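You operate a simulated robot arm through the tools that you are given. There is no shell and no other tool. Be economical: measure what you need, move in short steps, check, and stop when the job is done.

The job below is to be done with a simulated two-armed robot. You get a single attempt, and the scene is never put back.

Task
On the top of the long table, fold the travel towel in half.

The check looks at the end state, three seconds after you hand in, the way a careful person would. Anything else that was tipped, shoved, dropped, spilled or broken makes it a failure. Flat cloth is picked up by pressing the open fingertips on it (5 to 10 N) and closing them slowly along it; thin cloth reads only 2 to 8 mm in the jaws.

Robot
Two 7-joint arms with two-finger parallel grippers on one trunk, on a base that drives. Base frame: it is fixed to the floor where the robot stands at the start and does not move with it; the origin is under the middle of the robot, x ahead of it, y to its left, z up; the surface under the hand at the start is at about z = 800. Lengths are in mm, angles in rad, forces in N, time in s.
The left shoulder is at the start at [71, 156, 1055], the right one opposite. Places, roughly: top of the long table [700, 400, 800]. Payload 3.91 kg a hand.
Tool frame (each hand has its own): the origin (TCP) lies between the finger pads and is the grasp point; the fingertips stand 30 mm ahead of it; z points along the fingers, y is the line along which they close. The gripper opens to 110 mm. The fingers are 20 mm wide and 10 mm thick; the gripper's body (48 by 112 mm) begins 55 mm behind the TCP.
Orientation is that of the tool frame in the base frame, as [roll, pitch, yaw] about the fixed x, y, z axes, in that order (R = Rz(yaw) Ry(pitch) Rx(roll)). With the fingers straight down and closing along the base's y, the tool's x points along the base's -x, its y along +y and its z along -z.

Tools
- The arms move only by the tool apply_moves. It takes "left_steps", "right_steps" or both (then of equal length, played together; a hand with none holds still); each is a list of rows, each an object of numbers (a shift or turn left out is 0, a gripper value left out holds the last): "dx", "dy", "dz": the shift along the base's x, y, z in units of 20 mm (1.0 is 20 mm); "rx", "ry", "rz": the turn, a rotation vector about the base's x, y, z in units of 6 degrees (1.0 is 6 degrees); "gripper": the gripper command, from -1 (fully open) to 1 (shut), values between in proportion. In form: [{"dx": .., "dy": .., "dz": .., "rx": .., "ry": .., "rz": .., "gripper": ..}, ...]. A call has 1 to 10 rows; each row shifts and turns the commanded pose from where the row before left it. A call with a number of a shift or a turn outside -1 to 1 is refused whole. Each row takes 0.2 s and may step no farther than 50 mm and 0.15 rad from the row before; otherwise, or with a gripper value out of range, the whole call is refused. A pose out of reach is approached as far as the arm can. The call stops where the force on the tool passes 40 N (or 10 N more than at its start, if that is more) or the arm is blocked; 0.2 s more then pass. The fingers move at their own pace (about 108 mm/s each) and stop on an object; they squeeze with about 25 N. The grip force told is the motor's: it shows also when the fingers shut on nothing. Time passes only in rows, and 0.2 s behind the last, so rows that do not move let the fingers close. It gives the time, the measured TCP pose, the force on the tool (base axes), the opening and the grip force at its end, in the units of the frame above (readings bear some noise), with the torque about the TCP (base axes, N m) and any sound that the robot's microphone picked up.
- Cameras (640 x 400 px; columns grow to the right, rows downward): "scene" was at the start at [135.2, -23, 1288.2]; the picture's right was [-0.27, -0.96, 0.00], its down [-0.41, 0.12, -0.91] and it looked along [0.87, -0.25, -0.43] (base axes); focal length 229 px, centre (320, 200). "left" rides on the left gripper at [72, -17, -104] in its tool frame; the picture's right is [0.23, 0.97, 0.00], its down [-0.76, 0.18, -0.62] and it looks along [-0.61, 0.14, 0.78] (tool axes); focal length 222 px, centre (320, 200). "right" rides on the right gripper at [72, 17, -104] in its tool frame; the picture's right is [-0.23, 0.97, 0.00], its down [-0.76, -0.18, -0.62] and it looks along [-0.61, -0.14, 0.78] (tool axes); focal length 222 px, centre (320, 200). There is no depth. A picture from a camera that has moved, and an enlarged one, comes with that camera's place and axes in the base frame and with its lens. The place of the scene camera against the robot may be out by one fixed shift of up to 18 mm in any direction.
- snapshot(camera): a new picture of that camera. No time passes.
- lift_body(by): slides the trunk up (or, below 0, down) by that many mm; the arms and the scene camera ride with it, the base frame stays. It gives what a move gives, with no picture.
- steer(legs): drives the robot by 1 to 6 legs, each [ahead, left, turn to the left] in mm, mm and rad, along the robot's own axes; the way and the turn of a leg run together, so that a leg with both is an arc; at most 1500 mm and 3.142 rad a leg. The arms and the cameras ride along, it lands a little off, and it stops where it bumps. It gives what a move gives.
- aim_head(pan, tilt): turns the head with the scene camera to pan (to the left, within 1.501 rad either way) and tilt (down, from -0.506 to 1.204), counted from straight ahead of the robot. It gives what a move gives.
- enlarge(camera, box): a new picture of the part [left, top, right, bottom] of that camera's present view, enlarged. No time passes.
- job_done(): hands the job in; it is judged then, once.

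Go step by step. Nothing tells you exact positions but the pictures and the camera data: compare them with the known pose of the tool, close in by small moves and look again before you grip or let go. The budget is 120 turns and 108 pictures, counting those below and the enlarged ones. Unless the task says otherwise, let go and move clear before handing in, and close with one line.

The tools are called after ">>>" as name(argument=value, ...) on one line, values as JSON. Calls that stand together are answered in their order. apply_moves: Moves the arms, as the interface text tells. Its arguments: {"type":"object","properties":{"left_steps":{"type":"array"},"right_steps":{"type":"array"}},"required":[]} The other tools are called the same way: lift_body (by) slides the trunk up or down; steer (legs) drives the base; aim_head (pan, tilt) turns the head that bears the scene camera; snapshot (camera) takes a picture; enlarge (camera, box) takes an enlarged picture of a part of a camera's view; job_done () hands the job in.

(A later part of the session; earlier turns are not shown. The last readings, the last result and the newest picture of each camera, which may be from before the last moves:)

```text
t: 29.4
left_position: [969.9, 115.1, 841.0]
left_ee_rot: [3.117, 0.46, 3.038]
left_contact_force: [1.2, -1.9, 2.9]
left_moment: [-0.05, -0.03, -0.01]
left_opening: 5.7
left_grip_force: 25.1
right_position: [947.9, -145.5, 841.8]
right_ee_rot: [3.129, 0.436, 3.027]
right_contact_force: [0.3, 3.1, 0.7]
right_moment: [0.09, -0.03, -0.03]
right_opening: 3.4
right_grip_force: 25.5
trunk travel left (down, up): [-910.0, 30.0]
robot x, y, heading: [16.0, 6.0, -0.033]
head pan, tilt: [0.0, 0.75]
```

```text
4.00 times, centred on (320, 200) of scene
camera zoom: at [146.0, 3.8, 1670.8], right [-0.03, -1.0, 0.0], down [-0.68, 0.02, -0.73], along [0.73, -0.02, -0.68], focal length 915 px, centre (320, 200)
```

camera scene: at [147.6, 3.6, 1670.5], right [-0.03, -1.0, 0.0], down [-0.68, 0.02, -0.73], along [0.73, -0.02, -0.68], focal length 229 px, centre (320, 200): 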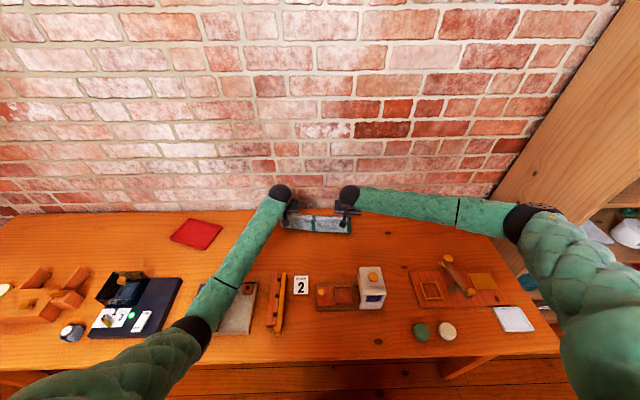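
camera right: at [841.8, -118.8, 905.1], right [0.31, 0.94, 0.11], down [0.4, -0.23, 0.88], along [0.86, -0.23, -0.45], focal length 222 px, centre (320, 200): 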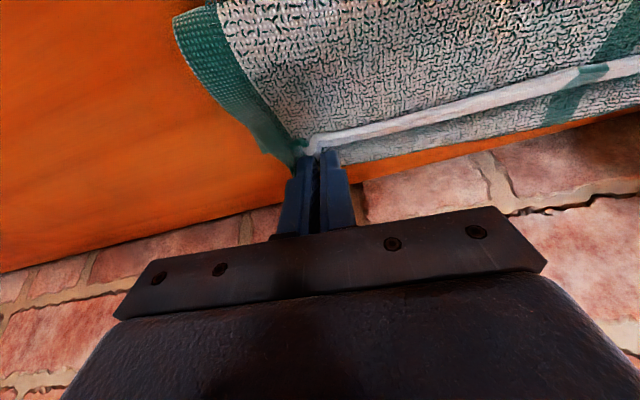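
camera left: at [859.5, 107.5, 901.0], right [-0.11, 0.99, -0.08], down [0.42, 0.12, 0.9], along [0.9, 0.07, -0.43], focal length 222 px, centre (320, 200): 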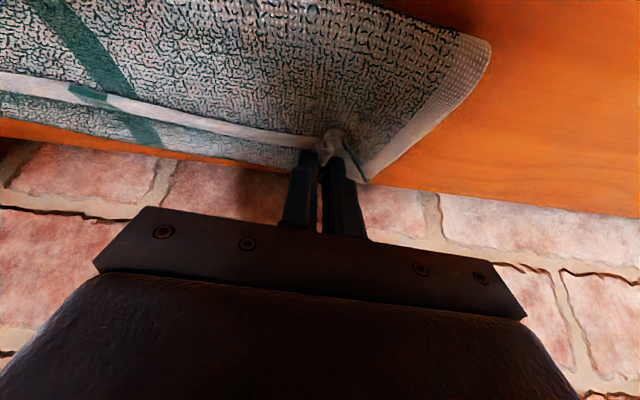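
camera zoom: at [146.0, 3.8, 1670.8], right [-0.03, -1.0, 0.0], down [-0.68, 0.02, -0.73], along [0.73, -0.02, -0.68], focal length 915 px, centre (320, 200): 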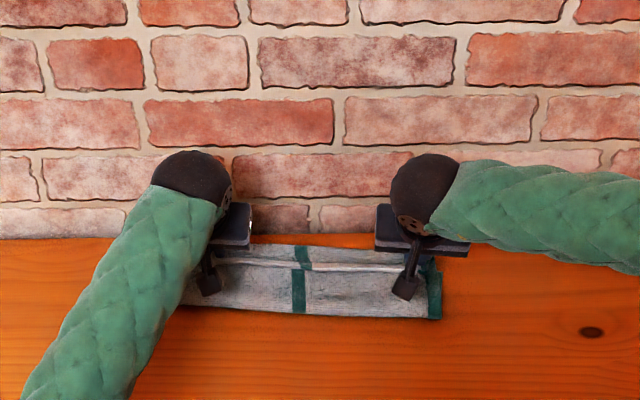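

The top edge is about 20–28 mm short of the far edge along the whole width. I'll lift slightly, advance ~24 mm, and lower again.

>>> apply_moves(left_steps=[{"dz": 0.6, "dx": 0.1}, {"dx": 0.4, "dz": 0.1}, {"dx": 0.4}, {"dx": 0.3, "dz": -0.3}, {"dz": -0.4}], right_steps=[{"dz": 0.6, "dx": 0.1}, {"dx": 0.45, "dz": 0.1}, {"dx": 0.45}, {"dx": 0.3, "dz": -0.3}, {"dz": -0.4}])

>>> snapshot(camera="left")

>>> snapshot(camera="right")

>>> enlarge(camera="scene", box=[240, 150, 400, 250])

```text
t: 30.6
left_position: [995.7, 114.5, 841.5]
left_ee_rot: [3.118, 0.46, 3.038]
left_contact_force: [-0.2, -2.0, 0.5]
left_moment: [-0.08, 0.03, -0.01]
left_opening: 5.7
left_grip_force: 25.3
right_position: [977.2, -145.8, 841.3]
right_ee_rot: [3.128, 0.436, 3.026]
right_contact_force: [0.4, 3.0, 0.4]
right_moment: [0.07, -0.01, -0.01]
right_opening: 3.2
right_grip_force: 25.3
trunk travel left (down, up): [-910.0, 30.0]
robot x, y, heading: [18.5, 5.5, -0.036]
head pan, tilt: [0.0, 0.75]
```

```text
73 pictures are left
camera left: at [884.1, 107.5, 900.4], right [-0.11, 0.99, -0.08], down [0.42, 0.12, 0.9], along [0.9, 0.07, -0.43], focal length 222 px, centre (320, 200)
```

left: 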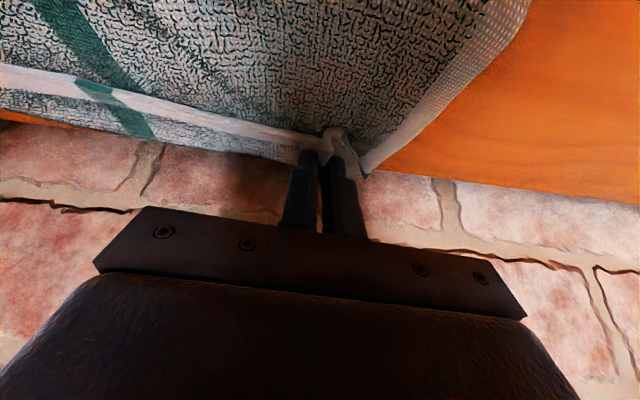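

```text
72 pictures are left
camera right: at [867.9, -118.6, 904.1], right [0.31, 0.94, 0.11], down [0.4, -0.23, 0.88], along [0.86, -0.23, -0.46], focal length 222 px, centre (320, 200)
```

right: 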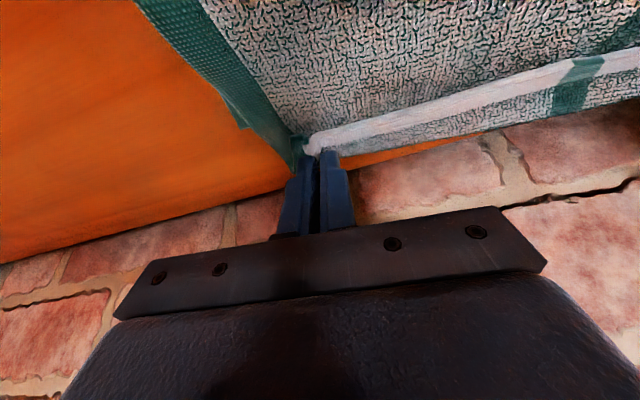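

```text
4.00 times, centred on (320, 200) of scene
camera zoom: at [146.7, 3.9, 1670.7], right [-0.03, -1.0, 0.0], down [-0.68, 0.02, -0.73], along [0.73, -0.02, -0.68], focal length 915 px, centre (320, 200)
```

zoom: 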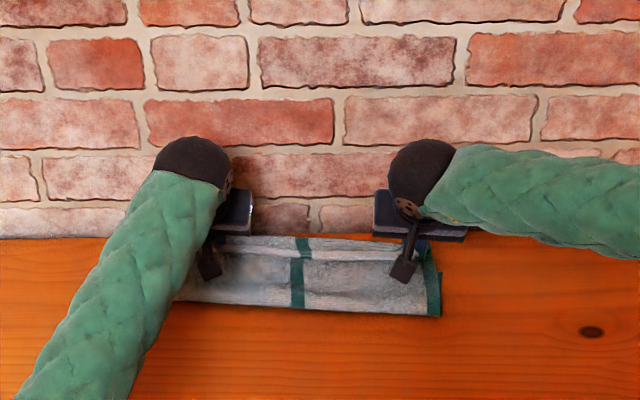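

The bottom layer dragged along a little, leaving ~10–15 mm of it uncovered. I'll lift higher this time, advance 12 mm, and set down.

>>> apply_moves(left_steps=[{"dz": 0.9}, {"dz": 0.6, "dx": 0.2}, {"dx": 0.35}, {"dz": -0.7}, {"dz": -0.85}], right_steps=[{"dz": 0.9}, {"dz": 0.6, "dx": 0.2}, {"dx": 0.35}, {"dz": -0.7}, {"dz": -0.85}])

>>> snapshot(camera="left")

>>> snapshot(camera="right")

>>> enlarge(camera="scene", box=[240, 150, 400, 250])

```text
t: 31.8
left_position: [1006.4, 114.9, 838.5]
left_ee_rot: [3.118, 0.459, 3.038]
left_contact_force: [-0.6, -2.5, 1.9]
left_moment: [-0.1, 0.02, -0.05]
left_opening: 6.1
left_grip_force: 24.8
right_position: [987.1, -144.5, 840.0]
right_ee_rot: [3.127, 0.436, 3.028]
right_contact_force: [0.1, 2.4, 1.8]
right_moment: [0.07, 0.0, -0.03]
right_opening: 3.4
right_grip_force: 25.3
trunk travel left (down, up): [-910.0, 30.0]
robot x, y, heading: [17.4, 7.4, -0.03]
head pan, tilt: [0.0, 0.75]
```

```text
70 pictures are left
camera left: at [895.6, 107.8, 899.1], right [-0.11, 0.99, -0.08], down [0.42, 0.12, 0.9], along [0.9, 0.07, -0.43], focal length 222 px, centre (320, 200)
```

left: 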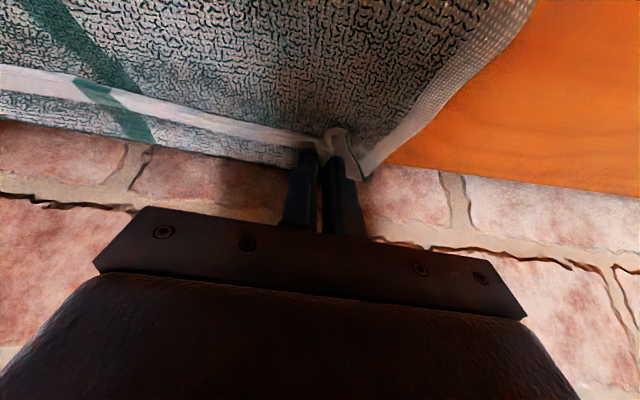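

```text
69 pictures are left
camera right: at [879.4, -119.0, 903.1], right [0.31, 0.94, 0.11], down [0.4, -0.23, 0.88], along [0.86, -0.23, -0.45], focal length 222 px, centre (320, 200)
```

right: 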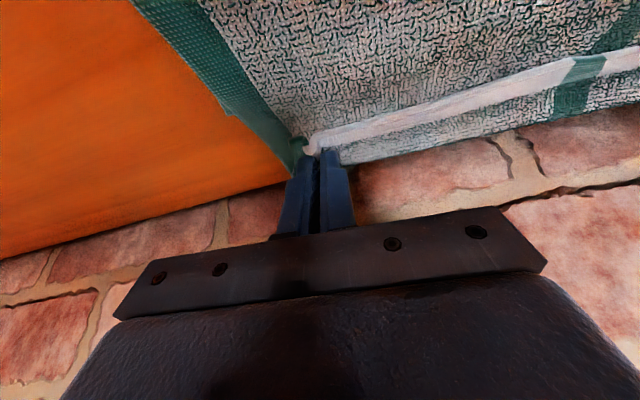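

```text
4.00 times, centred on (320, 200) of scene
camera zoom: at [147.2, 4.0, 1670.7], right [-0.03, -1.0, 0.0], down [-0.68, 0.02, -0.73], along [0.73, -0.02, -0.68], focal length 915 px, centre (320, 200)
```

zoom: 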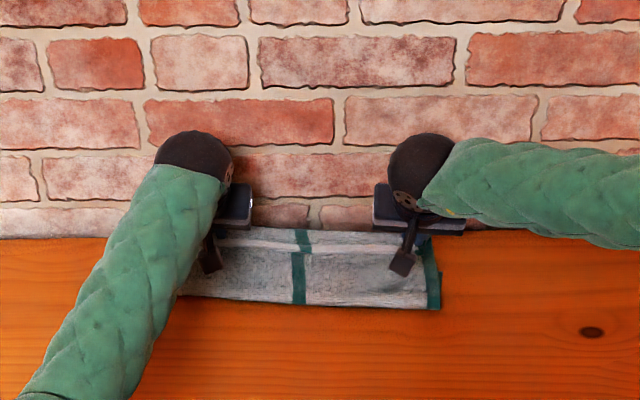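

I now understand the view: the band beyond the white hem is the edge curled over on itself, so I have overshot toward the wall. I'll go back ~38 mm with the cloth slightly raised, turning the fingers toward vertical to help uncurl.

>>> apply_moves(left_steps=[{"dz": 0.9}, {"dx": -0.5, "dz": 0.6}, {"dx": -0.7}, {"dx": -0.7}], right_steps=[{"dz": 0.9}, {"dx": -0.5, "dz": 0.6}, {"dx": -0.7}, {"dx": -0.7}])

>>> snapshot(camera="right")

>>> enlarge(camera="scene", box=[240, 150, 400, 250])

```text
t: 32.8
left_position: [967.8, 114.5, 870.7]
left_ee_rot: [3.116, 0.46, 3.039]
left_contact_force: [0.0, -1.6, 1.1]
left_moment: [-0.08, 0.03, 0.0]
left_opening: 5.9
left_grip_force: 24.7
right_position: [947.7, -144.6, 870.0]
right_ee_rot: [3.128, 0.436, 3.027]
right_contact_force: [1.0, 2.6, 0.3]
right_moment: [0.08, -0.02, 0.0]
right_opening: 3.4
right_grip_force: 24.8
trunk travel left (down, up): [-910.0, 30.0]
robot x, y, heading: [15.7, 4.2, -0.03]
head pan, tilt: [0.0, 0.75]
```

```text
67 pictures are left
camera right: at [840.4, -118.1, 934.4], right [0.31, 0.94, 0.11], down [0.4, -0.23, 0.88], along [0.86, -0.23, -0.45], focal length 222 px, centre (320, 200)
```

right: 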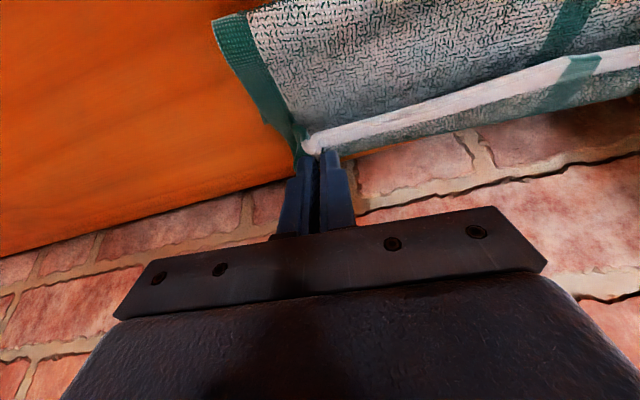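

```text
4.00 times, centred on (320, 200) of scene
camera zoom: at [145.7, 3.7, 1670.8], right [-0.03, -1.0, 0.0], down [-0.68, 0.02, -0.73], along [0.73, -0.02, -0.68], focal length 915 px, centre (320, 200)
```

zoom: 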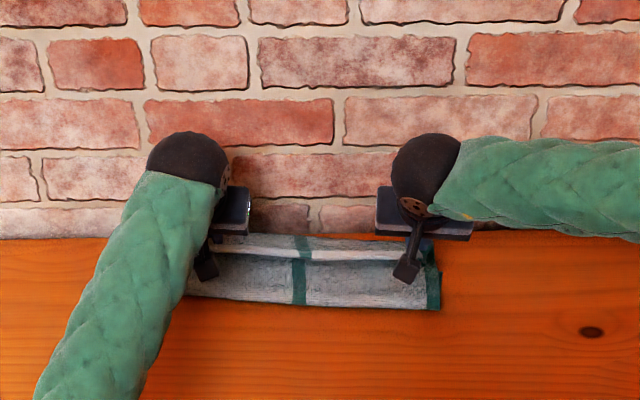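

The curl is confirmed: the band moves with the hands. I'll lower a bit and open the fingers just enough to let the pleat go, and see how the cloth relaxes.

>>> apply_moves(left_steps=[{"dz": -0.5}, {"dz": -0.4}, {"gripper": 0.8}, {"gripper": 0.6}, {"gripper": 0.5}, {}, {"dz": 0.6}, {"dz": 1}, {"dz": 1}], right_steps=[{"dz": -0.5}, {"dz": -0.4}, {"gripper": 0.8}, {"gripper": 0.6}, {"gripper": 0.5}, {}, {"dz": 0.6}, {"dz": 1}, {"dz": 1}])

>>> snapshot(camera="right")

>>> snapshot(camera="left")

>>> enlarge(camera="scene", box=[240, 150, 400, 250])

```text
t: 34.8
left_position: [967.7, 116.1, 903.7]
left_ee_rot: [3.117, 0.461, 3.039]
left_contact_force: [-0.1, 0.8, -0.3]
left_moment: [0.06, 0.0, -0.01]
left_opening: 27.4
left_grip_force: 0.0
right_position: [947.6, -145.1, 905.9]
right_ee_rot: [3.128, 0.436, 3.026]
right_contact_force: [0.1, 0.1, -0.4]
right_moment: [-0.02, -0.01, 0.03]
right_opening: 27.6
right_grip_force: 0.1
trunk travel left (down, up): [-910.0, 30.0]
robot x, y, heading: [16.8, 6.2, -0.027]
head pan, tilt: [0.0, 0.75]
```

```text
65 pictures are left
camera right: at [840.6, -118.3, 968.1], right [0.31, 0.94, 0.11], down [0.4, -0.23, 0.88], along [0.86, -0.23, -0.45], focal length 222 px, centre (320, 200)
```

right: 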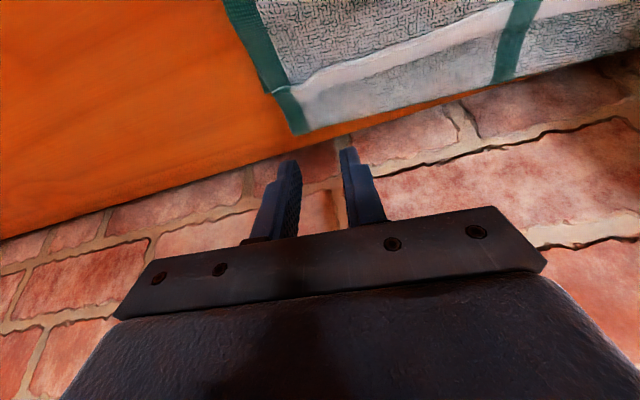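

```text
64 pictures are left
camera left: at [856.2, 107.9, 963.5], right [-0.11, 0.99, -0.08], down [0.42, 0.12, 0.9], along [0.9, 0.07, -0.43], focal length 222 px, centre (320, 200)
```

left: 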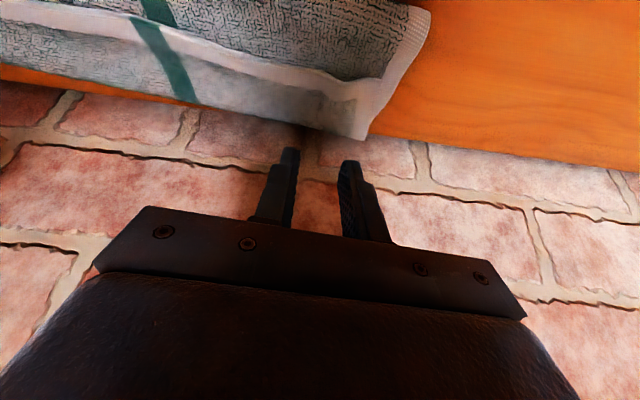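

```text
4.00 times, centred on (320, 200) of scene
camera zoom: at [146.2, 3.8, 1670.6], right [-0.03, -1.0, 0.0], down [-0.68, 0.02, -0.73], along [0.73, -0.02, -0.68], focal length 915 px, centre (320, 200)
```

zoom: 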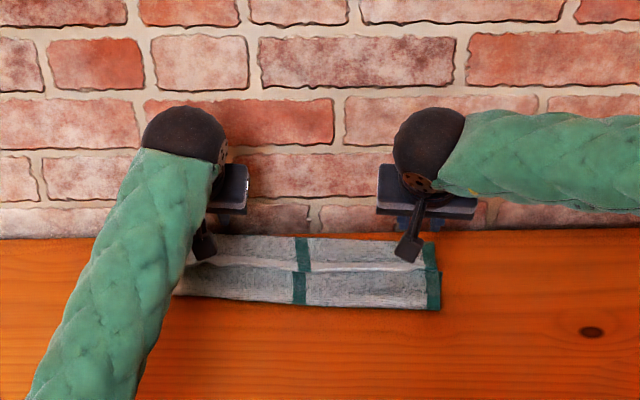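

The cloth relaxed partway; I need a better view to know its true shape. I'm raising and backing off both hands to look.

>>> apply_moves(left_steps=[{"dz": 1, "dx": -0.5, "ry": 0.5}, {"dz": 1, "dx": -0.5, "ry": 0.5}, {"dz": 1, "dx": -1, "ry": 0.6}, {"dz": 1, "dx": -1, "ry": 0.6}, {"dz": 1, "dx": -1, "ry": 0.6}, {"dx": -1, "ry": 0.6}, {"dx": -1, "ry": 0.6}], right_steps=[{"dz": 1, "dx": -0.5, "ry": 0.5}, {"dz": 1, "dx": -0.5, "ry": 0.5}, {"dz": 1, "dx": -1, "ry": 0.6}, {"dz": 1, "dx": -1, "ry": 0.6}, {"dz": 1, "dx": -1, "ry": 0.6}, {"dx": -1, "ry": 0.6}, {"dx": -1, "ry": 0.6}])

>>> snapshot(camera="right")

>>> snapshot(camera="left")

>>> enlarge(camera="scene", box=[240, 150, 400, 250])

```text
t: 36.4
left_position: [847.5, 113.7, 1005.2]
left_ee_rot: [-3.124, 0.041, 3.049]
left_contact_force: [-0.2, -0.9, 1.1]
left_moment: [0.0, -0.02, -0.03]
left_opening: 27.5
left_grip_force: 0.1
right_position: [827.3, -145.2, 1004.6]
right_ee_rot: [-3.109, 0.018, 3.038]
right_contact_force: [-0.7, -0.4, -0.3]
right_moment: [-0.01, 0.01, 0.01]
right_opening: 27.7
right_grip_force: 0.0
trunk travel left (down, up): [-910.0, 30.0]
robot x, y, heading: [18.9, 5.0, -0.03]
head pan, tilt: [0.0, 0.75]
```

```text
62 pictures are left
camera right: at [755.3, -118.1, 1105.9], right [0.33, 0.94, -0.03], down [0.73, -0.23, 0.64], along [0.6, -0.23, -0.77], focal length 222 px, centre (320, 200)
```

right: 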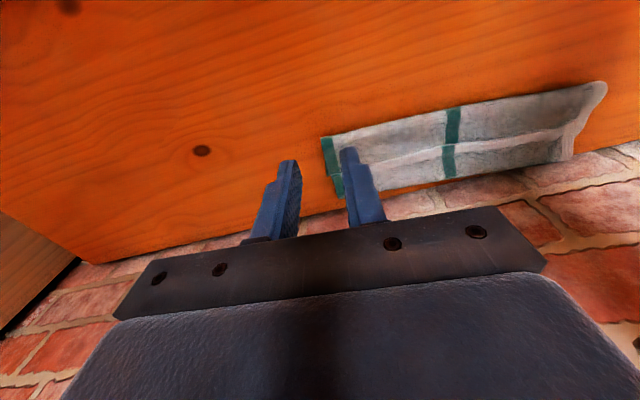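

```text
61 pictures are left
camera left: at [770.9, 107.4, 1104.9], right [-0.14, 0.99, -0.03], down [0.75, 0.12, 0.65], along [0.65, 0.07, -0.76], focal length 222 px, centre (320, 200)
```

left: 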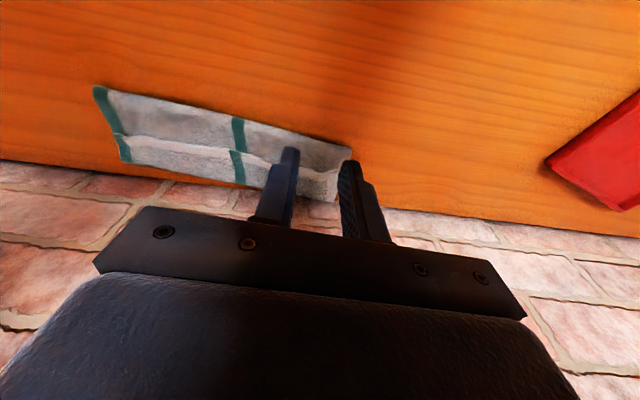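

```text
4.00 times, centred on (320, 200) of scene
camera zoom: at [145.9, 3.6, 1670.7], right [-0.03, -1.0, 0.0], down [-0.68, 0.02, -0.73], along [0.73, -0.02, -0.68], focal length 915 px, centre (320, 200)
```

zoom: 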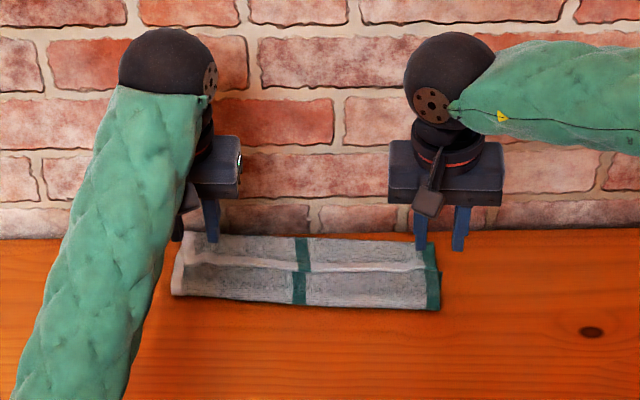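

>>> enlarge(camera="right", box=[310, 60, 630, 260])

>>> enlarge(camera="left", box=[80, 70, 368, 250])

>>> enlarge(camera="scene", box=[276, 200, 356, 250])

```text
2.00 times, centred on (470, 160) of right
camera zoom: at [755.3, -118.1, 1105.9], right [0.33, 0.94, -0.03], down [0.73, -0.23, 0.64], along [0.6, -0.23, -0.77], focal length 444 px, centre (20, 280)
```

zoom: 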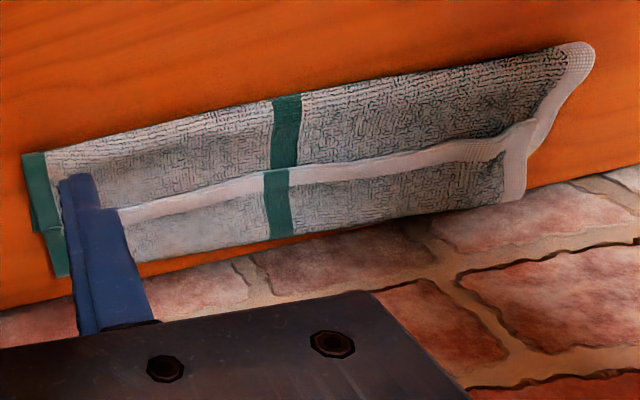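

```text
2.22 times, centred on (224, 160) of left
camera zoom: at [770.9, 107.4, 1104.9], right [-0.14, 0.99, -0.03], down [0.75, 0.12, 0.65], along [0.65, 0.07, -0.76], focal length 494 px, centre (533, 289)
```

zoom: 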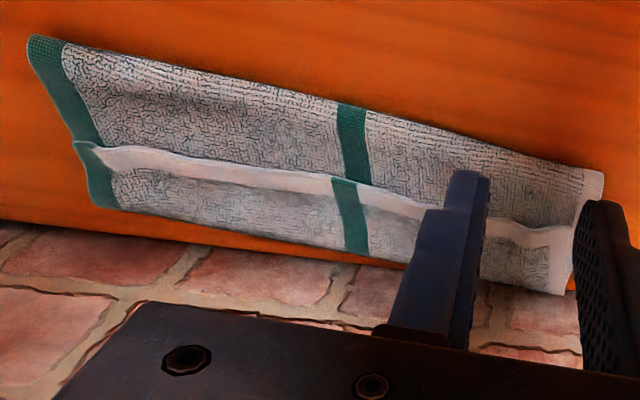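

```text
8.00 times, centred on (316, 225) of scene
camera zoom: at [145.9, 3.6, 1670.7], right [-0.03, -1.0, 0.0], down [-0.68, 0.02, -0.73], along [0.73, -0.02, -0.68], focal length 1830 px, centre (352, 0)
```

zoom: 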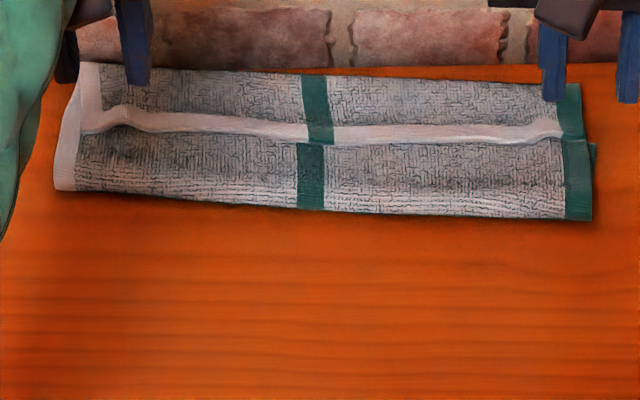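

The far side is a bend with no hem: about 60 mm of the edge is curled back on top. The bottom layer is in place, so I'll regrip the hem and redo the last part with hand rotation. First I'll lower the trunk, since the arms are now extended, so vertical fingers can reach the far edge.

>>> apply_moves(left_steps=[{"dz": 1}, {"dz": 1}, {"dz": 1}, {"dz": 1}, {"dz": 1}, {"dz": 1}, {"dz": 1}], right_steps=[{"dz": 1}, {"dz": 1}, {"dz": 1}, {"dz": 1}, {"dz": 1}, {"dz": 1}, {"dz": 1}])

>>> lift_body(by=-220)

>>> snapshot(camera="scene")

```text
t: 38.0
left_position: [847.8, 114.2, 1143.7]
left_ee_rot: [-3.124, 0.043, 3.05]
left_contact_force: [-0.1, 0.2, 0.2]
left_moment: [0.01, 0.0, -0.01]
left_opening: 27.3
left_grip_force: 0.2
right_position: [826.3, -146.0, 1144.0]
right_ee_rot: [-3.107, 0.019, 3.037]
right_contact_force: [0.5, -0.3, 0.1]
right_moment: [-0.01, -0.03, 0.03]
right_opening: 27.3
right_grip_force: 0.1
trunk travel left (down, up): [-910.0, 30.0]
robot x, y, heading: [16.0, 5.6, -0.034]
head pan, tilt: [0.0, 0.75]
```

```text
t: 40.3
left_position: [847.3, 116.2, 924.3]
left_ee_rot: [-3.126, 0.041, 3.049]
left_contact_force: [-0.9, 0.8, 0.5]
left_moment: [0.0, 0.01, -0.02]
left_opening: 27.5
left_grip_force: 0.2
right_position: [826.0, -145.6, 925.0]
right_ee_rot: [-3.109, 0.02, 3.038]
right_contact_force: [0.2, 0.4, -0.4]
right_moment: [-0.01, 0.01, -0.01]
right_opening: 27.5
right_grip_force: 0.1
trunk travel left (down, up): [-690.0, 250.0]
robot x, y, heading: [17.6, 7.7, -0.031]
head pan, tilt: [0.0, 0.75]
```

```text
56 pictures are left
camera scene: at [146.3, 3.9, 1450.7], right [-0.03, -1.0, 0.0], down [-0.68, 0.02, -0.73], along [0.73, -0.02, -0.68], focal length 229 px, centre (320, 200)
```

scene: 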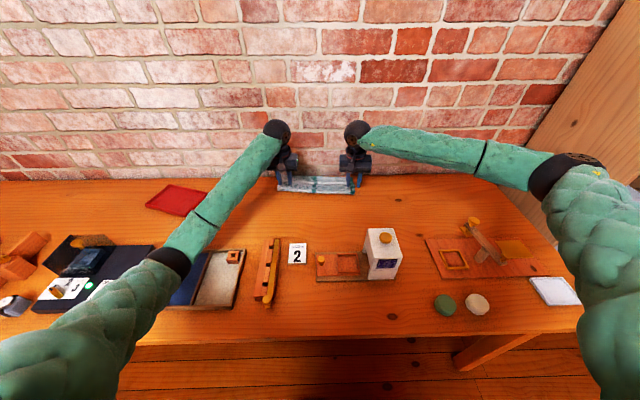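

Elbows are clear of the tray. Tilting the fingers ~35° forward and approaching the hem for a precise look.

>>> apply_moves(left_steps=[{"dx": 0.55, "dz": -0.25, "ry": -0.95}, {"dx": 0.55, "dz": -0.25, "ry": -0.95}, {"dx": 0.55, "dz": -0.25, "ry": -0.95}, {"dx": 0.55, "dz": -0.25, "ry": -0.95}, {"dx": 0.55, "dz": -0.25, "ry": -0.95}, {"dx": 0.55, "dz": -0.25, "ry": -0.95}], right_steps=[{"dx": 0.6, "dz": -0.25, "ry": -0.95}, {"dx": 0.6, "dz": -0.25, "ry": -0.95}, {"dx": 0.6, "dz": -0.25, "ry": -0.95}, {"dx": 0.6, "dz": -0.25, "ry": -0.95}, {"dx": 0.6, "dz": -0.25, "ry": -0.95}, {"dx": 0.6, "dz": -0.25, "ry": -0.95}])

>>> snapshot(camera="left")

>>> snapshot(camera="right")

```text
t: 41.9
left_position: [930.9, 112.1, 931.8]
left_ee_rot: [3.064, 0.681, 3.004]
left_contact_force: [-0.7, -0.1, -0.2]
left_moment: [0.0, 0.03, -0.01]
left_opening: 27.5
left_grip_force: 0.1
right_position: [897.6, -162.4, 901.3]
right_ee_rot: [3.091, 0.62, 2.994]
right_contact_force: [-1.3, -0.7, 0.4]
right_moment: [0.01, -0.01, 0.0]
right_opening: 27.8
right_grip_force: 0.0
trunk travel left (down, up): [-690.0, 250.0]
robot x, y, heading: [23.8, 12.1, -0.045]
head pan, tilt: [0.0, 0.75]
stopped in row 6 (left hand): the arm was blocked; the commanded pose is now the measured one
```

```text
55 pictures are left
camera left: at [808.5, 104.1, 965.9], right [-0.09, 0.99, -0.08], down [0.21, 0.1, 0.97], along [0.97, 0.07, -0.22], focal length 222 px, centre (320, 200)
```

left: 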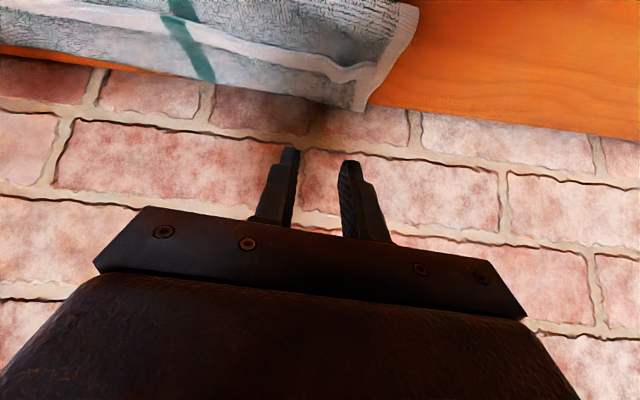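

```text
54 pictures are left
camera right: at [780.4, -133.0, 944.4], right [0.3, 0.94, 0.17], down [0.23, -0.25, 0.94], along [0.93, -0.24, -0.29], focal length 222 px, centre (320, 200)
```

right: 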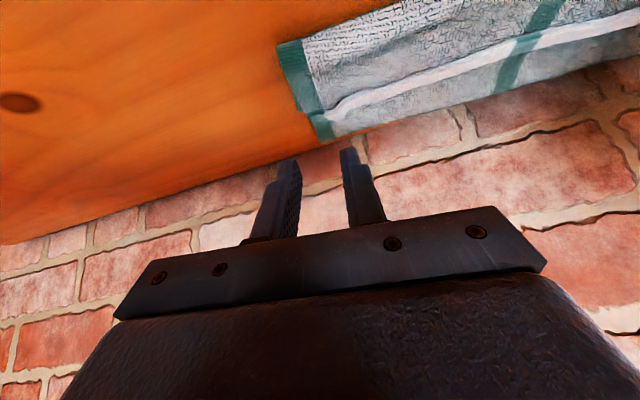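

The left arm was blocked again and the base yawed a bit; checking what the left arm touches.

>>> aim_head(pan=0.6, tilt=0.8)

>>> snapshot(camera="scene")

```text
t: 42.9
left_position: [930.1, 111.1, 932.7]
left_ee_rot: [3.068, 0.679, 3.006]
left_contact_force: [-1.0, 0.4, 0.8]
left_moment: [0.01, -0.02, -0.06]
left_opening: 27.5
left_grip_force: 0.0
right_position: [898.9, -159.2, 902.4]
right_ee_rot: [3.093, 0.62, 2.995]
right_contact_force: [0.2, -0.6, -0.2]
right_moment: [0.0, 0.01, -0.02]
right_opening: 27.5
right_grip_force: 0.1
trunk travel left (down, up): [-690.0, 250.0]
robot x, y, heading: [23.3, 10.1, -0.042]
head pan, tilt: [0.6, 0.799]
```

```text
53 pictures are left
camera scene: at [129.4, 42.3, 1450.4], right [0.53, -0.85, 0.0], down [-0.6, -0.37, -0.7], along [0.6, 0.37, -0.71], focal length 229 px, centre (320, 200)
```

scene: 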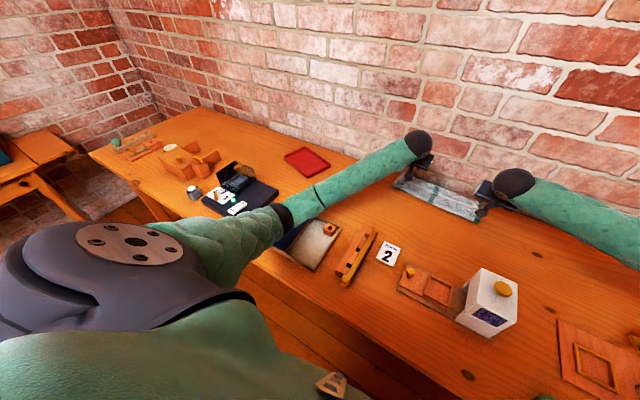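

The left elbow hangs low when the wrist tilts at this trunk height. I'll raise the trunk again, then reduce the tilt to the 25° that worked before.

>>> lift_body(by=220)

>>> snapshot(camera="scene")

>>> enlarge(camera="scene", box=[100, 120, 340, 270])

```text
t: 45.3
left_position: [931.8, 116.1, 1134.1]
left_ee_rot: [3.08, 0.663, 3.013]
left_contact_force: [-0.3, 0.1, -0.7]
left_moment: [0.02, 0.02, 0.03]
left_opening: 27.4
left_grip_force: 0.1
right_position: [903.4, -153.6, 1115.2]
right_ee_rot: [3.104, 0.613, 3.002]
right_contact_force: [0.4, -0.3, -0.7]
right_moment: [-0.03, 0.01, 0.02]
right_opening: 27.2
right_grip_force: 0.0
trunk travel left (down, up): [-910.0, 30.0]
robot x, y, heading: [22.4, 9.0, -0.045]
head pan, tilt: [0.6, 0.799]
```

```text
52 pictures are left
camera scene: at [138.6, 52.4, 1666.6], right [0.53, -0.85, 0.0], down [-0.61, -0.38, -0.7], along [0.59, 0.37, -0.72], focal length 229 px, centre (320, 200)
```

scene: 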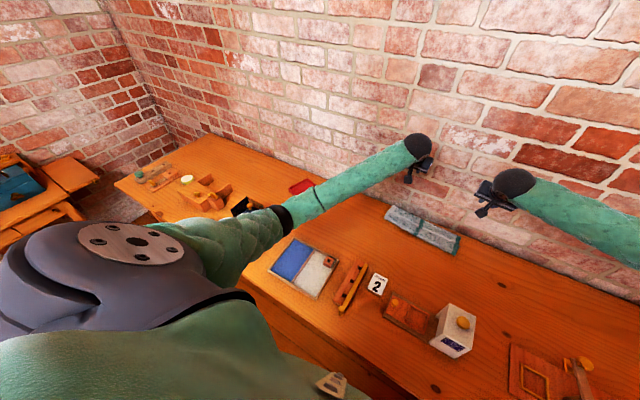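

```text
2.67 times, centred on (220, 195) of scene
camera zoom: at [138.6, 52.4, 1666.6], right [0.53, -0.85, 0.0], down [-0.61, -0.38, -0.7], along [0.59, 0.37, -0.72], focal length 610 px, centre (587, 213)
```

zoom: 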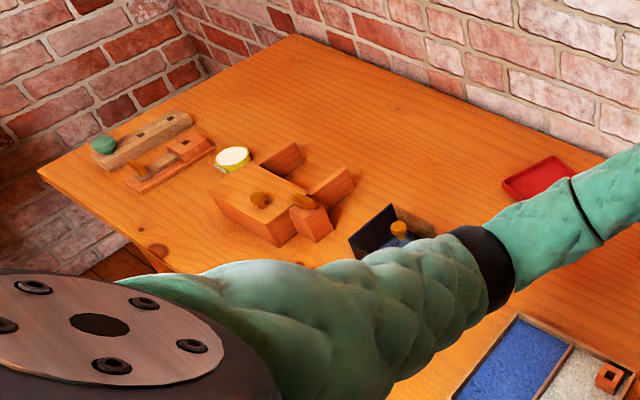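

Everything is undisturbed. Lowering the hands toward the hem with ~25° tilt.

>>> apply_moves(left_steps=[{"dz": -1, "ry": 0.23}, {"dz": -1, "ry": 0.23}, {"dz": -1, "ry": 0.23}, {"dz": -1, "ry": 0.23}, {"dz": -1, "ry": 0.23}, {"dz": -1, "ry": 0.23}, {"dz": -1, "ry": 0.23}, {"dz": -1, "ry": 0.23}, {"dz": -1, "ry": 0.23}, {"dz": -1, "ry": 0.23}], right_steps=[{"dz": -0.95, "dy": 0.1, "ry": 0.18}, {"dz": -0.95, "dy": 0.1, "ry": 0.18}, {"dz": -0.95, "dy": 0.1, "ry": 0.18}, {"dz": -0.95, "dy": 0.1, "ry": 0.18}, {"dz": -0.95, "dy": 0.1, "ry": 0.18}, {"dz": -0.95, "dy": 0.1, "ry": 0.18}, {"dz": -0.95, "dy": 0.1, "ry": 0.18}, {"dz": -0.95, "dy": 0.1, "ry": 0.18}, {"dz": -0.95, "dy": 0.1, "ry": 0.18}, {"dz": -0.95, "dy": 0.1, "ry": 0.18}])

>>> snapshot(camera="left")

>>> snapshot(camera="right")

```text
t: 47.5
left_position: [932.4, 116.2, 933.7]
left_ee_rot: [3.114, 0.422, 3.03]
left_contact_force: [0.4, -0.2, -0.5]
left_moment: [-0.02, -0.01, 0.0]
left_opening: 27.6
left_grip_force: 0.1
right_position: [903.2, -134.1, 923.3]
right_ee_rot: [3.13, 0.426, 3.015]
right_contact_force: [-0.8, 0.3, 0.2]
right_moment: [0.0, -0.02, 0.02]
right_opening: 27.5
right_grip_force: 0.0
trunk travel left (down, up): [-910.0, 30.0]
robot x, y, heading: [23.7, 10.7, -0.044]
head pan, tilt: [0.6, 0.799]
```

```text
50 pictures are left
camera left: at [823.2, 110.2, 997.1], right [-0.11, 0.99, -0.07], down [0.45, 0.11, 0.89], along [0.89, 0.07, -0.46], focal length 222 px, centre (320, 200)
```

left: 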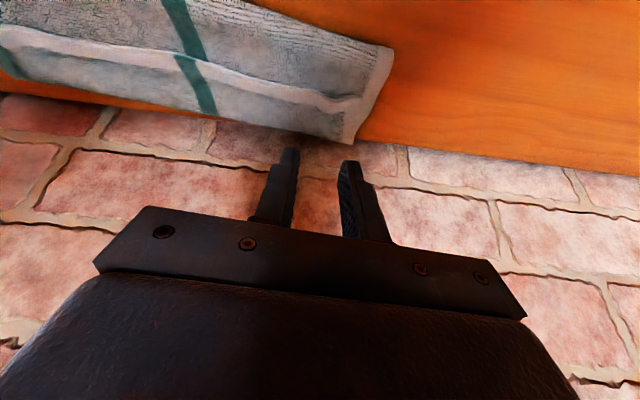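

```text
49 pictures are left
camera right: at [797.4, -104.7, 988.6], right [0.32, 0.94, 0.1], down [0.41, -0.24, 0.88], along [0.85, -0.24, -0.46], focal length 222 px, centre (320, 200)
```

right: 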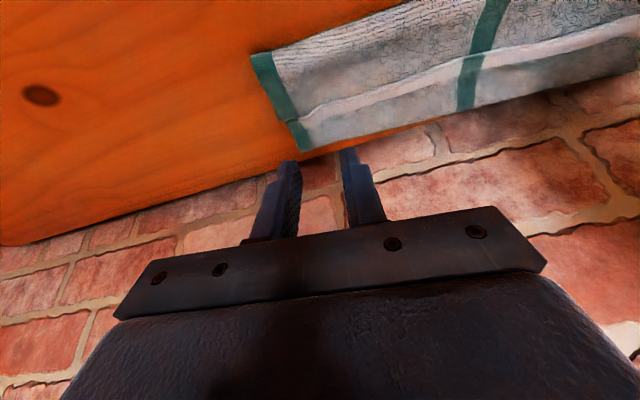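

The hem's near edge is at about x=960 (left) and 944 (right). Moving above points 7 mm inside it and descending close.

>>> apply_moves(left_steps=[{"dx": 0.5, "dz": -0.4, "gripper": 0.27}, {"dx": 0.5, "dz": -0.6}, {"dx": 0.5, "dz": -0.8}, {"dz": -0.8}, {"dz": -0.9}, {"dz": -0.5}], right_steps=[{"dx": 0.75, "dy": 0.15, "dz": -0.3, "gripper": 0.27}, {"dx": 0.75, "dy": 0.15, "dz": -0.4}, {"dx": 0.7, "dy": 0.15, "dz": -0.7}, {"dz": -0.7}, {"dz": -0.8}, {"dz": -0.5}])

>>> snapshot(camera="left")

>>> snapshot(camera="right")

```text
t: 48.9
left_position: [960.7, 116.2, 852.9]
left_ee_rot: [3.114, 0.425, 3.03]
left_contact_force: [-0.4, 0.7, -0.1]
left_moment: [0.02, 0.01, 0.03]
left_opening: 40.2
left_grip_force: 0.0
right_position: [948.4, -125.3, 856.1]
right_ee_rot: [3.132, 0.428, 3.015]
right_contact_force: [-0.1, 0.1, -0.1]
right_moment: [0.03, -0.02, 0.0]
right_opening: 40.2
right_grip_force: 0.1
trunk travel left (down, up): [-910.0, 30.0]
robot x, y, heading: [23.2, 10.4, -0.043]
head pan, tilt: [0.6, 0.799]
```

```text
48 pictures are left
camera left: at [852.8, 109.1, 916.9], right [-0.11, 0.99, -0.07], down [0.45, 0.11, 0.89], along [0.89, 0.07, -0.46], focal length 222 px, centre (320, 200)
```

left: 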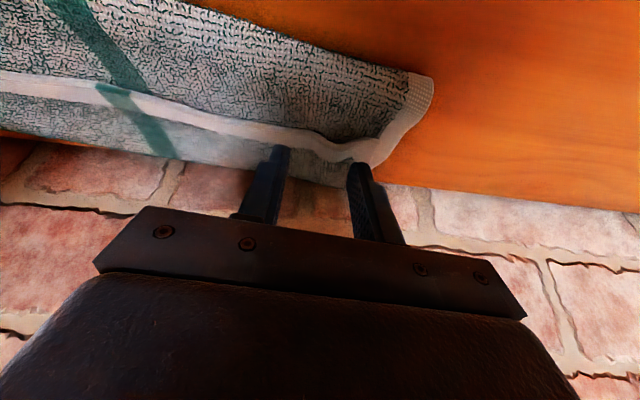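

```text
47 pictures are left
camera right: at [841.8, -95.4, 921.9], right [0.32, 0.94, 0.1], down [0.41, -0.24, 0.88], along [0.85, -0.24, -0.46], focal length 222 px, centre (320, 200)
```

right: 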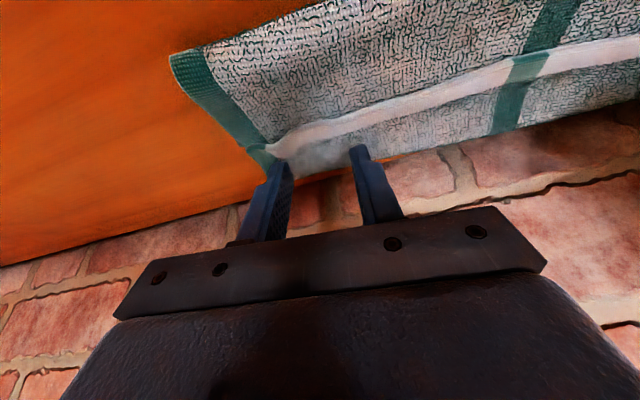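

>>> enlarge(camera="left", box=[220, 80, 460, 230])

>>> enlarge(camera="right", box=[200, 80, 440, 230])

```text
2.67 times, centred on (340, 155) of left
camera zoom: at [852.8, 109.1, 916.9], right [-0.11, 0.99, -0.07], down [0.45, 0.11, 0.89], along [0.89, 0.07, -0.46], focal length 592 px, centre (267, 320)
```

zoom: 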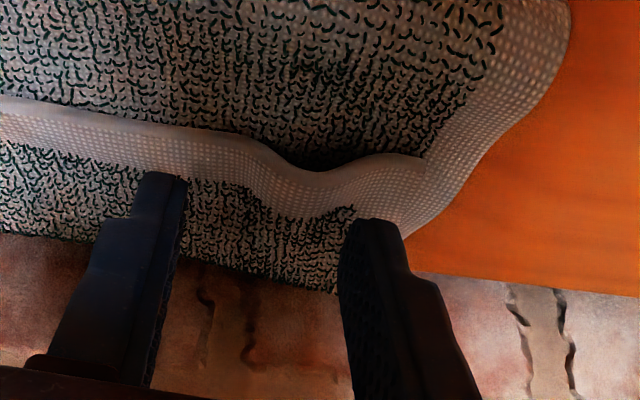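

```text
2.67 times, centred on (320, 155) of right
camera zoom: at [841.8, -95.4, 921.9], right [0.32, 0.94, 0.1], down [0.41, -0.24, 0.88], along [0.85, -0.24, -0.46], focal length 592 px, centre (320, 320)
```

zoom: 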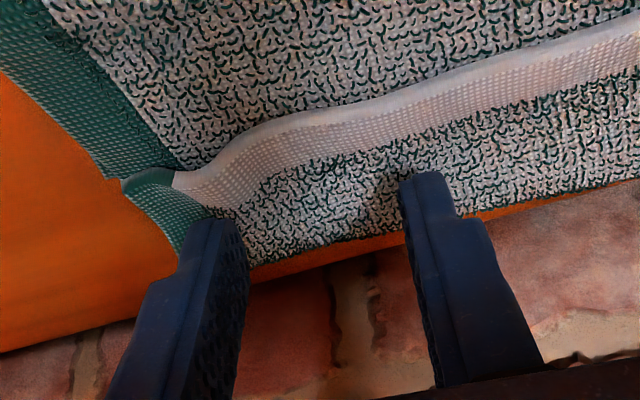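

The detail is clear. The left fingers need ~5 mm more forward; then I'll descend in small steps.

>>> apply_moves(left_steps=[{"dx": 0.27}, {"dz": -0.2}, {"dz": -0.15}, {"dz": -0.1}], right_steps=[{"dx": 0.0}, {"dz": -0.25}, {"dz": -0.2}, {"dz": -0.1}])

```text
t: 49.9
left_position: [967.2, 115.9, 843.4]
left_ee_rot: [3.113, 0.423, 3.029]
left_contact_force: [0.3, 0.3, 0.8]
left_moment: [0.03, 0.02, 0.02]
left_opening: 40.0
left_grip_force: 0.1
right_position: [948.4, -124.5, 845.8]
right_ee_rot: [3.13, 0.428, 3.015]
right_contact_force: [0.4, -0.3, -0.5]
right_moment: [0.01, 0.0, 0.02]
right_opening: 40.2
right_grip_force: 0.0
trunk travel left (down, up): [-910.0, 30.0]
robot x, y, heading: [21.8, 8.8, -0.044]
head pan, tilt: [0.6, 0.799]
```

>>> apply_moves(left_steps=[{"dz": -0.1}, {"dz": -0.1}], right_steps=[{"dz": -0.12}, {"dz": -0.12}])

>>> enlarge(camera="right", box=[200, 80, 440, 230])

>>> enlarge(camera="left", box=[220, 80, 460, 230])

```text
t: 50.5
left_position: [966.9, 115.9, 840.6]
left_ee_rot: [3.114, 0.424, 3.029]
left_contact_force: [-0.1, -0.6, 2.7]
left_moment: [-0.01, 0.0, -0.01]
left_opening: 40.2
left_grip_force: 0.0
right_position: [946.7, -124.2, 842.0]
right_ee_rot: [3.131, 0.428, 3.014]
right_contact_force: [0.1, -0.1, 0.5]
right_moment: [-0.02, -0.01, 0.02]
right_opening: 40.4
right_grip_force: 0.3
trunk travel left (down, up): [-910.0, 30.0]
robot x, y, heading: [22.4, 9.2, -0.042]
head pan, tilt: [0.6, 0.799]
```

```text
2.67 times, centred on (320, 155) of right
camera zoom: at [840.6, -95.7, 906.2], right [0.32, 0.94, 0.1], down [0.41, -0.24, 0.88], along [0.85, -0.24, -0.46], focal length 592 px, centre (320, 320)
```

zoom: 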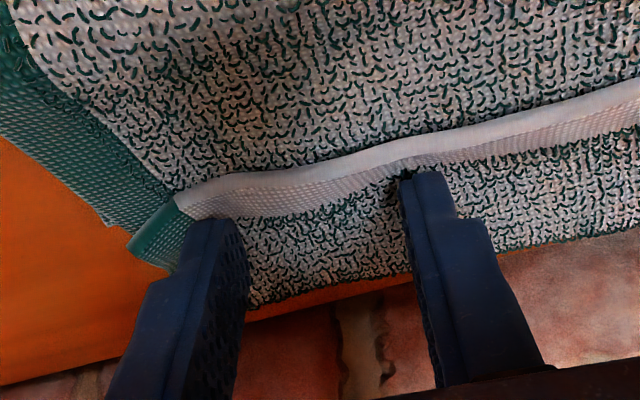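

```text
2.67 times, centred on (340, 155) of left
camera zoom: at [858.1, 109.6, 904.6], right [-0.11, 0.99, -0.07], down [0.45, 0.11, 0.89], along [0.89, 0.07, -0.46], focal length 592 px, centre (267, 320)
```

zoom: 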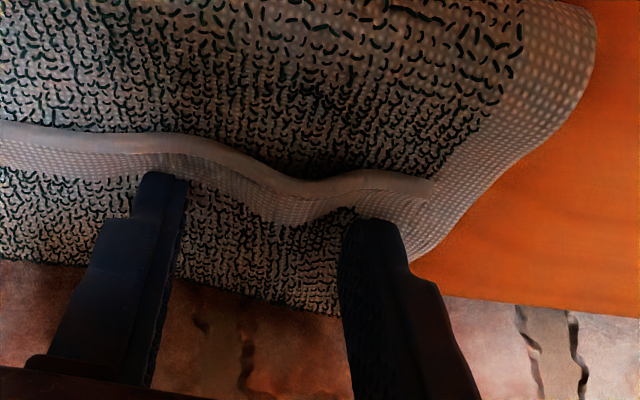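

Tips are at the inner side of the hem strip; I'll shift back 4 mm and press gently.

>>> apply_moves(left_steps=[{"dz": 0.1}, {"dx": -0.2}, {"dz": -0.12}, {"dz": -0.08}], right_steps=[{"dx": -0.1}, {"dx": -0.1}, {"dz": -0.15}, {"dz": -0.1}])

```text
t: 51.5
left_position: [961.7, 116.9, 839.8]
left_ee_rot: [3.115, 0.426, 3.03]
left_contact_force: [1.2, 0.0, 4.2]
left_moment: [-0.06, -0.1, 0.03]
left_opening: 40.0
left_grip_force: 0.0
right_position: [942.1, -124.0, 838.1]
right_ee_rot: [3.132, 0.431, 3.017]
right_contact_force: [0.5, -0.2, 9.9]
right_moment: [-0.13, -0.06, 0.06]
right_opening: 40.2
right_grip_force: 0.1
trunk travel left (down, up): [-910.0, 30.0]
robot x, y, heading: [22.2, 13.3, -0.045]
head pan, tilt: [0.6, 0.799]
```

Contact at 4 N and 10 N. Easing the right a touch and closing slowly, hoping to take only the top hem layer.

>>> apply_moves(left_steps=[{"gripper": 0.35}, {"gripper": 0.43}, {"gripper": 0.51}, {"gripper": 0.59}, {"gripper": 0.67}, {"gripper": 0.75}, {"gripper": 0.83}, {"gripper": 0.92}, {"gripper": 1}, {"gripper": 1}], right_steps=[{"dz": 0.07, "gripper": 0.35}, {"gripper": 0.43}, {"gripper": 0.51}, {"gripper": 0.59}, {"gripper": 0.67}, {"gripper": 0.75}, {"gripper": 0.83}, {"gripper": 0.92}, {"gripper": 1}, {"gripper": 1}])

>>> enlarge(camera="right", box=[200, 80, 440, 230])

>>> enlarge(camera="left", box=[220, 80, 460, 230])

```text
t: 53.7
left_position: [960.9, 115.8, 840.1]
left_ee_rot: [3.114, 0.424, 3.03]
left_contact_force: [0.0, -7.4, 7.1]
left_moment: [-0.24, -0.05, -0.08]
left_opening: 8.9
left_grip_force: 25.2
right_position: [942.9, -124.9, 837.5]
right_ee_rot: [3.129, 0.428, 3.016]
right_contact_force: [1.2, 7.6, 5.4]
right_moment: [0.21, -0.05, 0.05]
right_opening: 3.6
right_grip_force: 25.6
trunk travel left (down, up): [-910.0, 30.0]
robot x, y, heading: [20.2, 12.8, -0.043]
head pan, tilt: [0.6, 0.799]
```

```text
2.67 times, centred on (320, 155) of right
camera zoom: at [836.2, -94.9, 902.8], right [0.32, 0.94, 0.1], down [0.41, -0.24, 0.88], along [0.85, -0.24, -0.46], focal length 592 px, centre (320, 320)
```

zoom: 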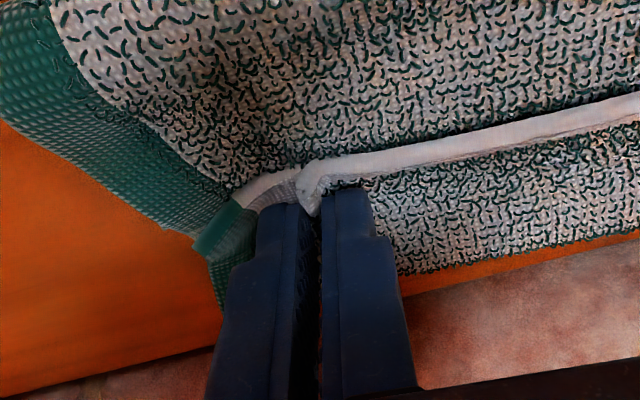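

```text
2.67 times, centred on (340, 155) of left
camera zoom: at [853.3, 109.4, 903.0], right [-0.11, 0.99, -0.07], down [0.45, 0.11, 0.89], along [0.89, 0.06, -0.46], focal length 592 px, centre (267, 320)
```

zoom: 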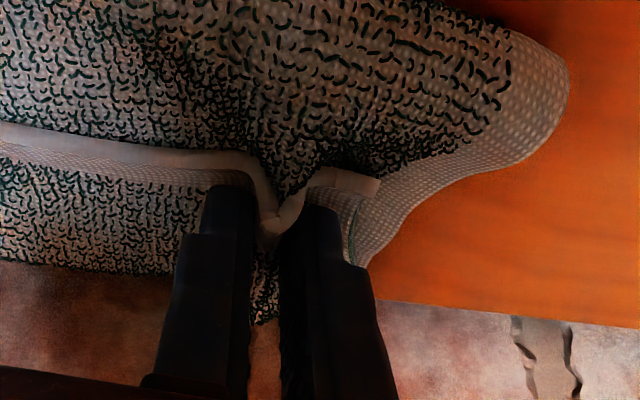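

Both hold (8.9 and 3.6 mm). Lifting 40 mm to verify that only the hem layer comes up.

>>> apply_moves(left_steps=[{"dz": 0.7, "gripper": 1}, {"dz": 0.7}, {"dz": 0.7}], right_steps=[{"dz": 0.7, "gripper": 1}, {"dz": 0.7}, {"dz": 0.7}])

>>> snapshot(camera="right")

>>> snapshot(camera="left")

```text
t: 54.5
left_position: [961.7, 117.2, 879.5]
left_ee_rot: [3.114, 0.421, 3.03]
left_contact_force: [-0.8, -8.7, -0.5]
left_moment: [-0.29, -0.03, -0.06]
left_opening: 8.9
left_grip_force: 25.1
right_position: [943.2, -125.4, 879.4]
right_ee_rot: [3.13, 0.425, 3.015]
right_contact_force: [0.4, 8.0, -0.1]
right_moment: [0.21, -0.05, 0.03]
right_opening: 3.5
right_grip_force: 25.4
trunk travel left (down, up): [-910.0, 30.0]
robot x, y, heading: [24.2, 8.3, -0.044]
head pan, tilt: [0.6, 0.799]
```

```text
40 pictures are left
camera right: at [836.6, -95.6, 943.8], right [0.32, 0.94, 0.1], down [0.41, -0.24, 0.88], along [0.85, -0.24, -0.46], focal length 222 px, centre (320, 200)
```

right: 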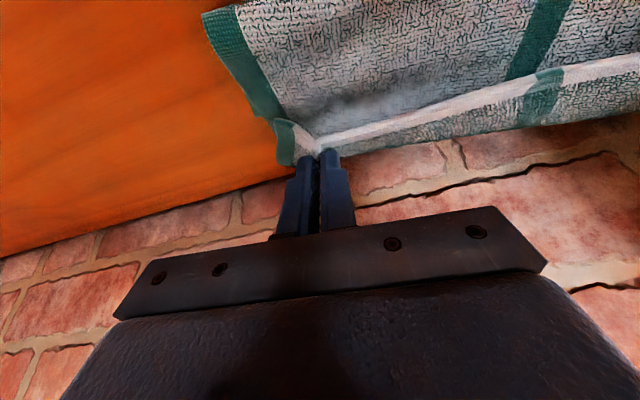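

```text
39 pictures are left
camera left: at [854.0, 110.0, 943.6], right [-0.11, 0.99, -0.07], down [0.45, 0.11, 0.89], along [0.89, 0.07, -0.46], focal length 222 px, centre (320, 200)
```

left: 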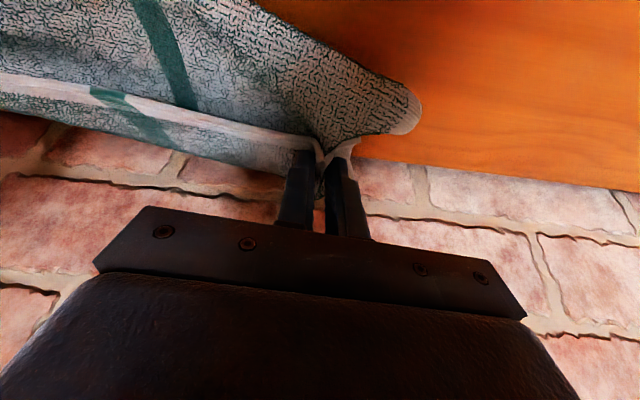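

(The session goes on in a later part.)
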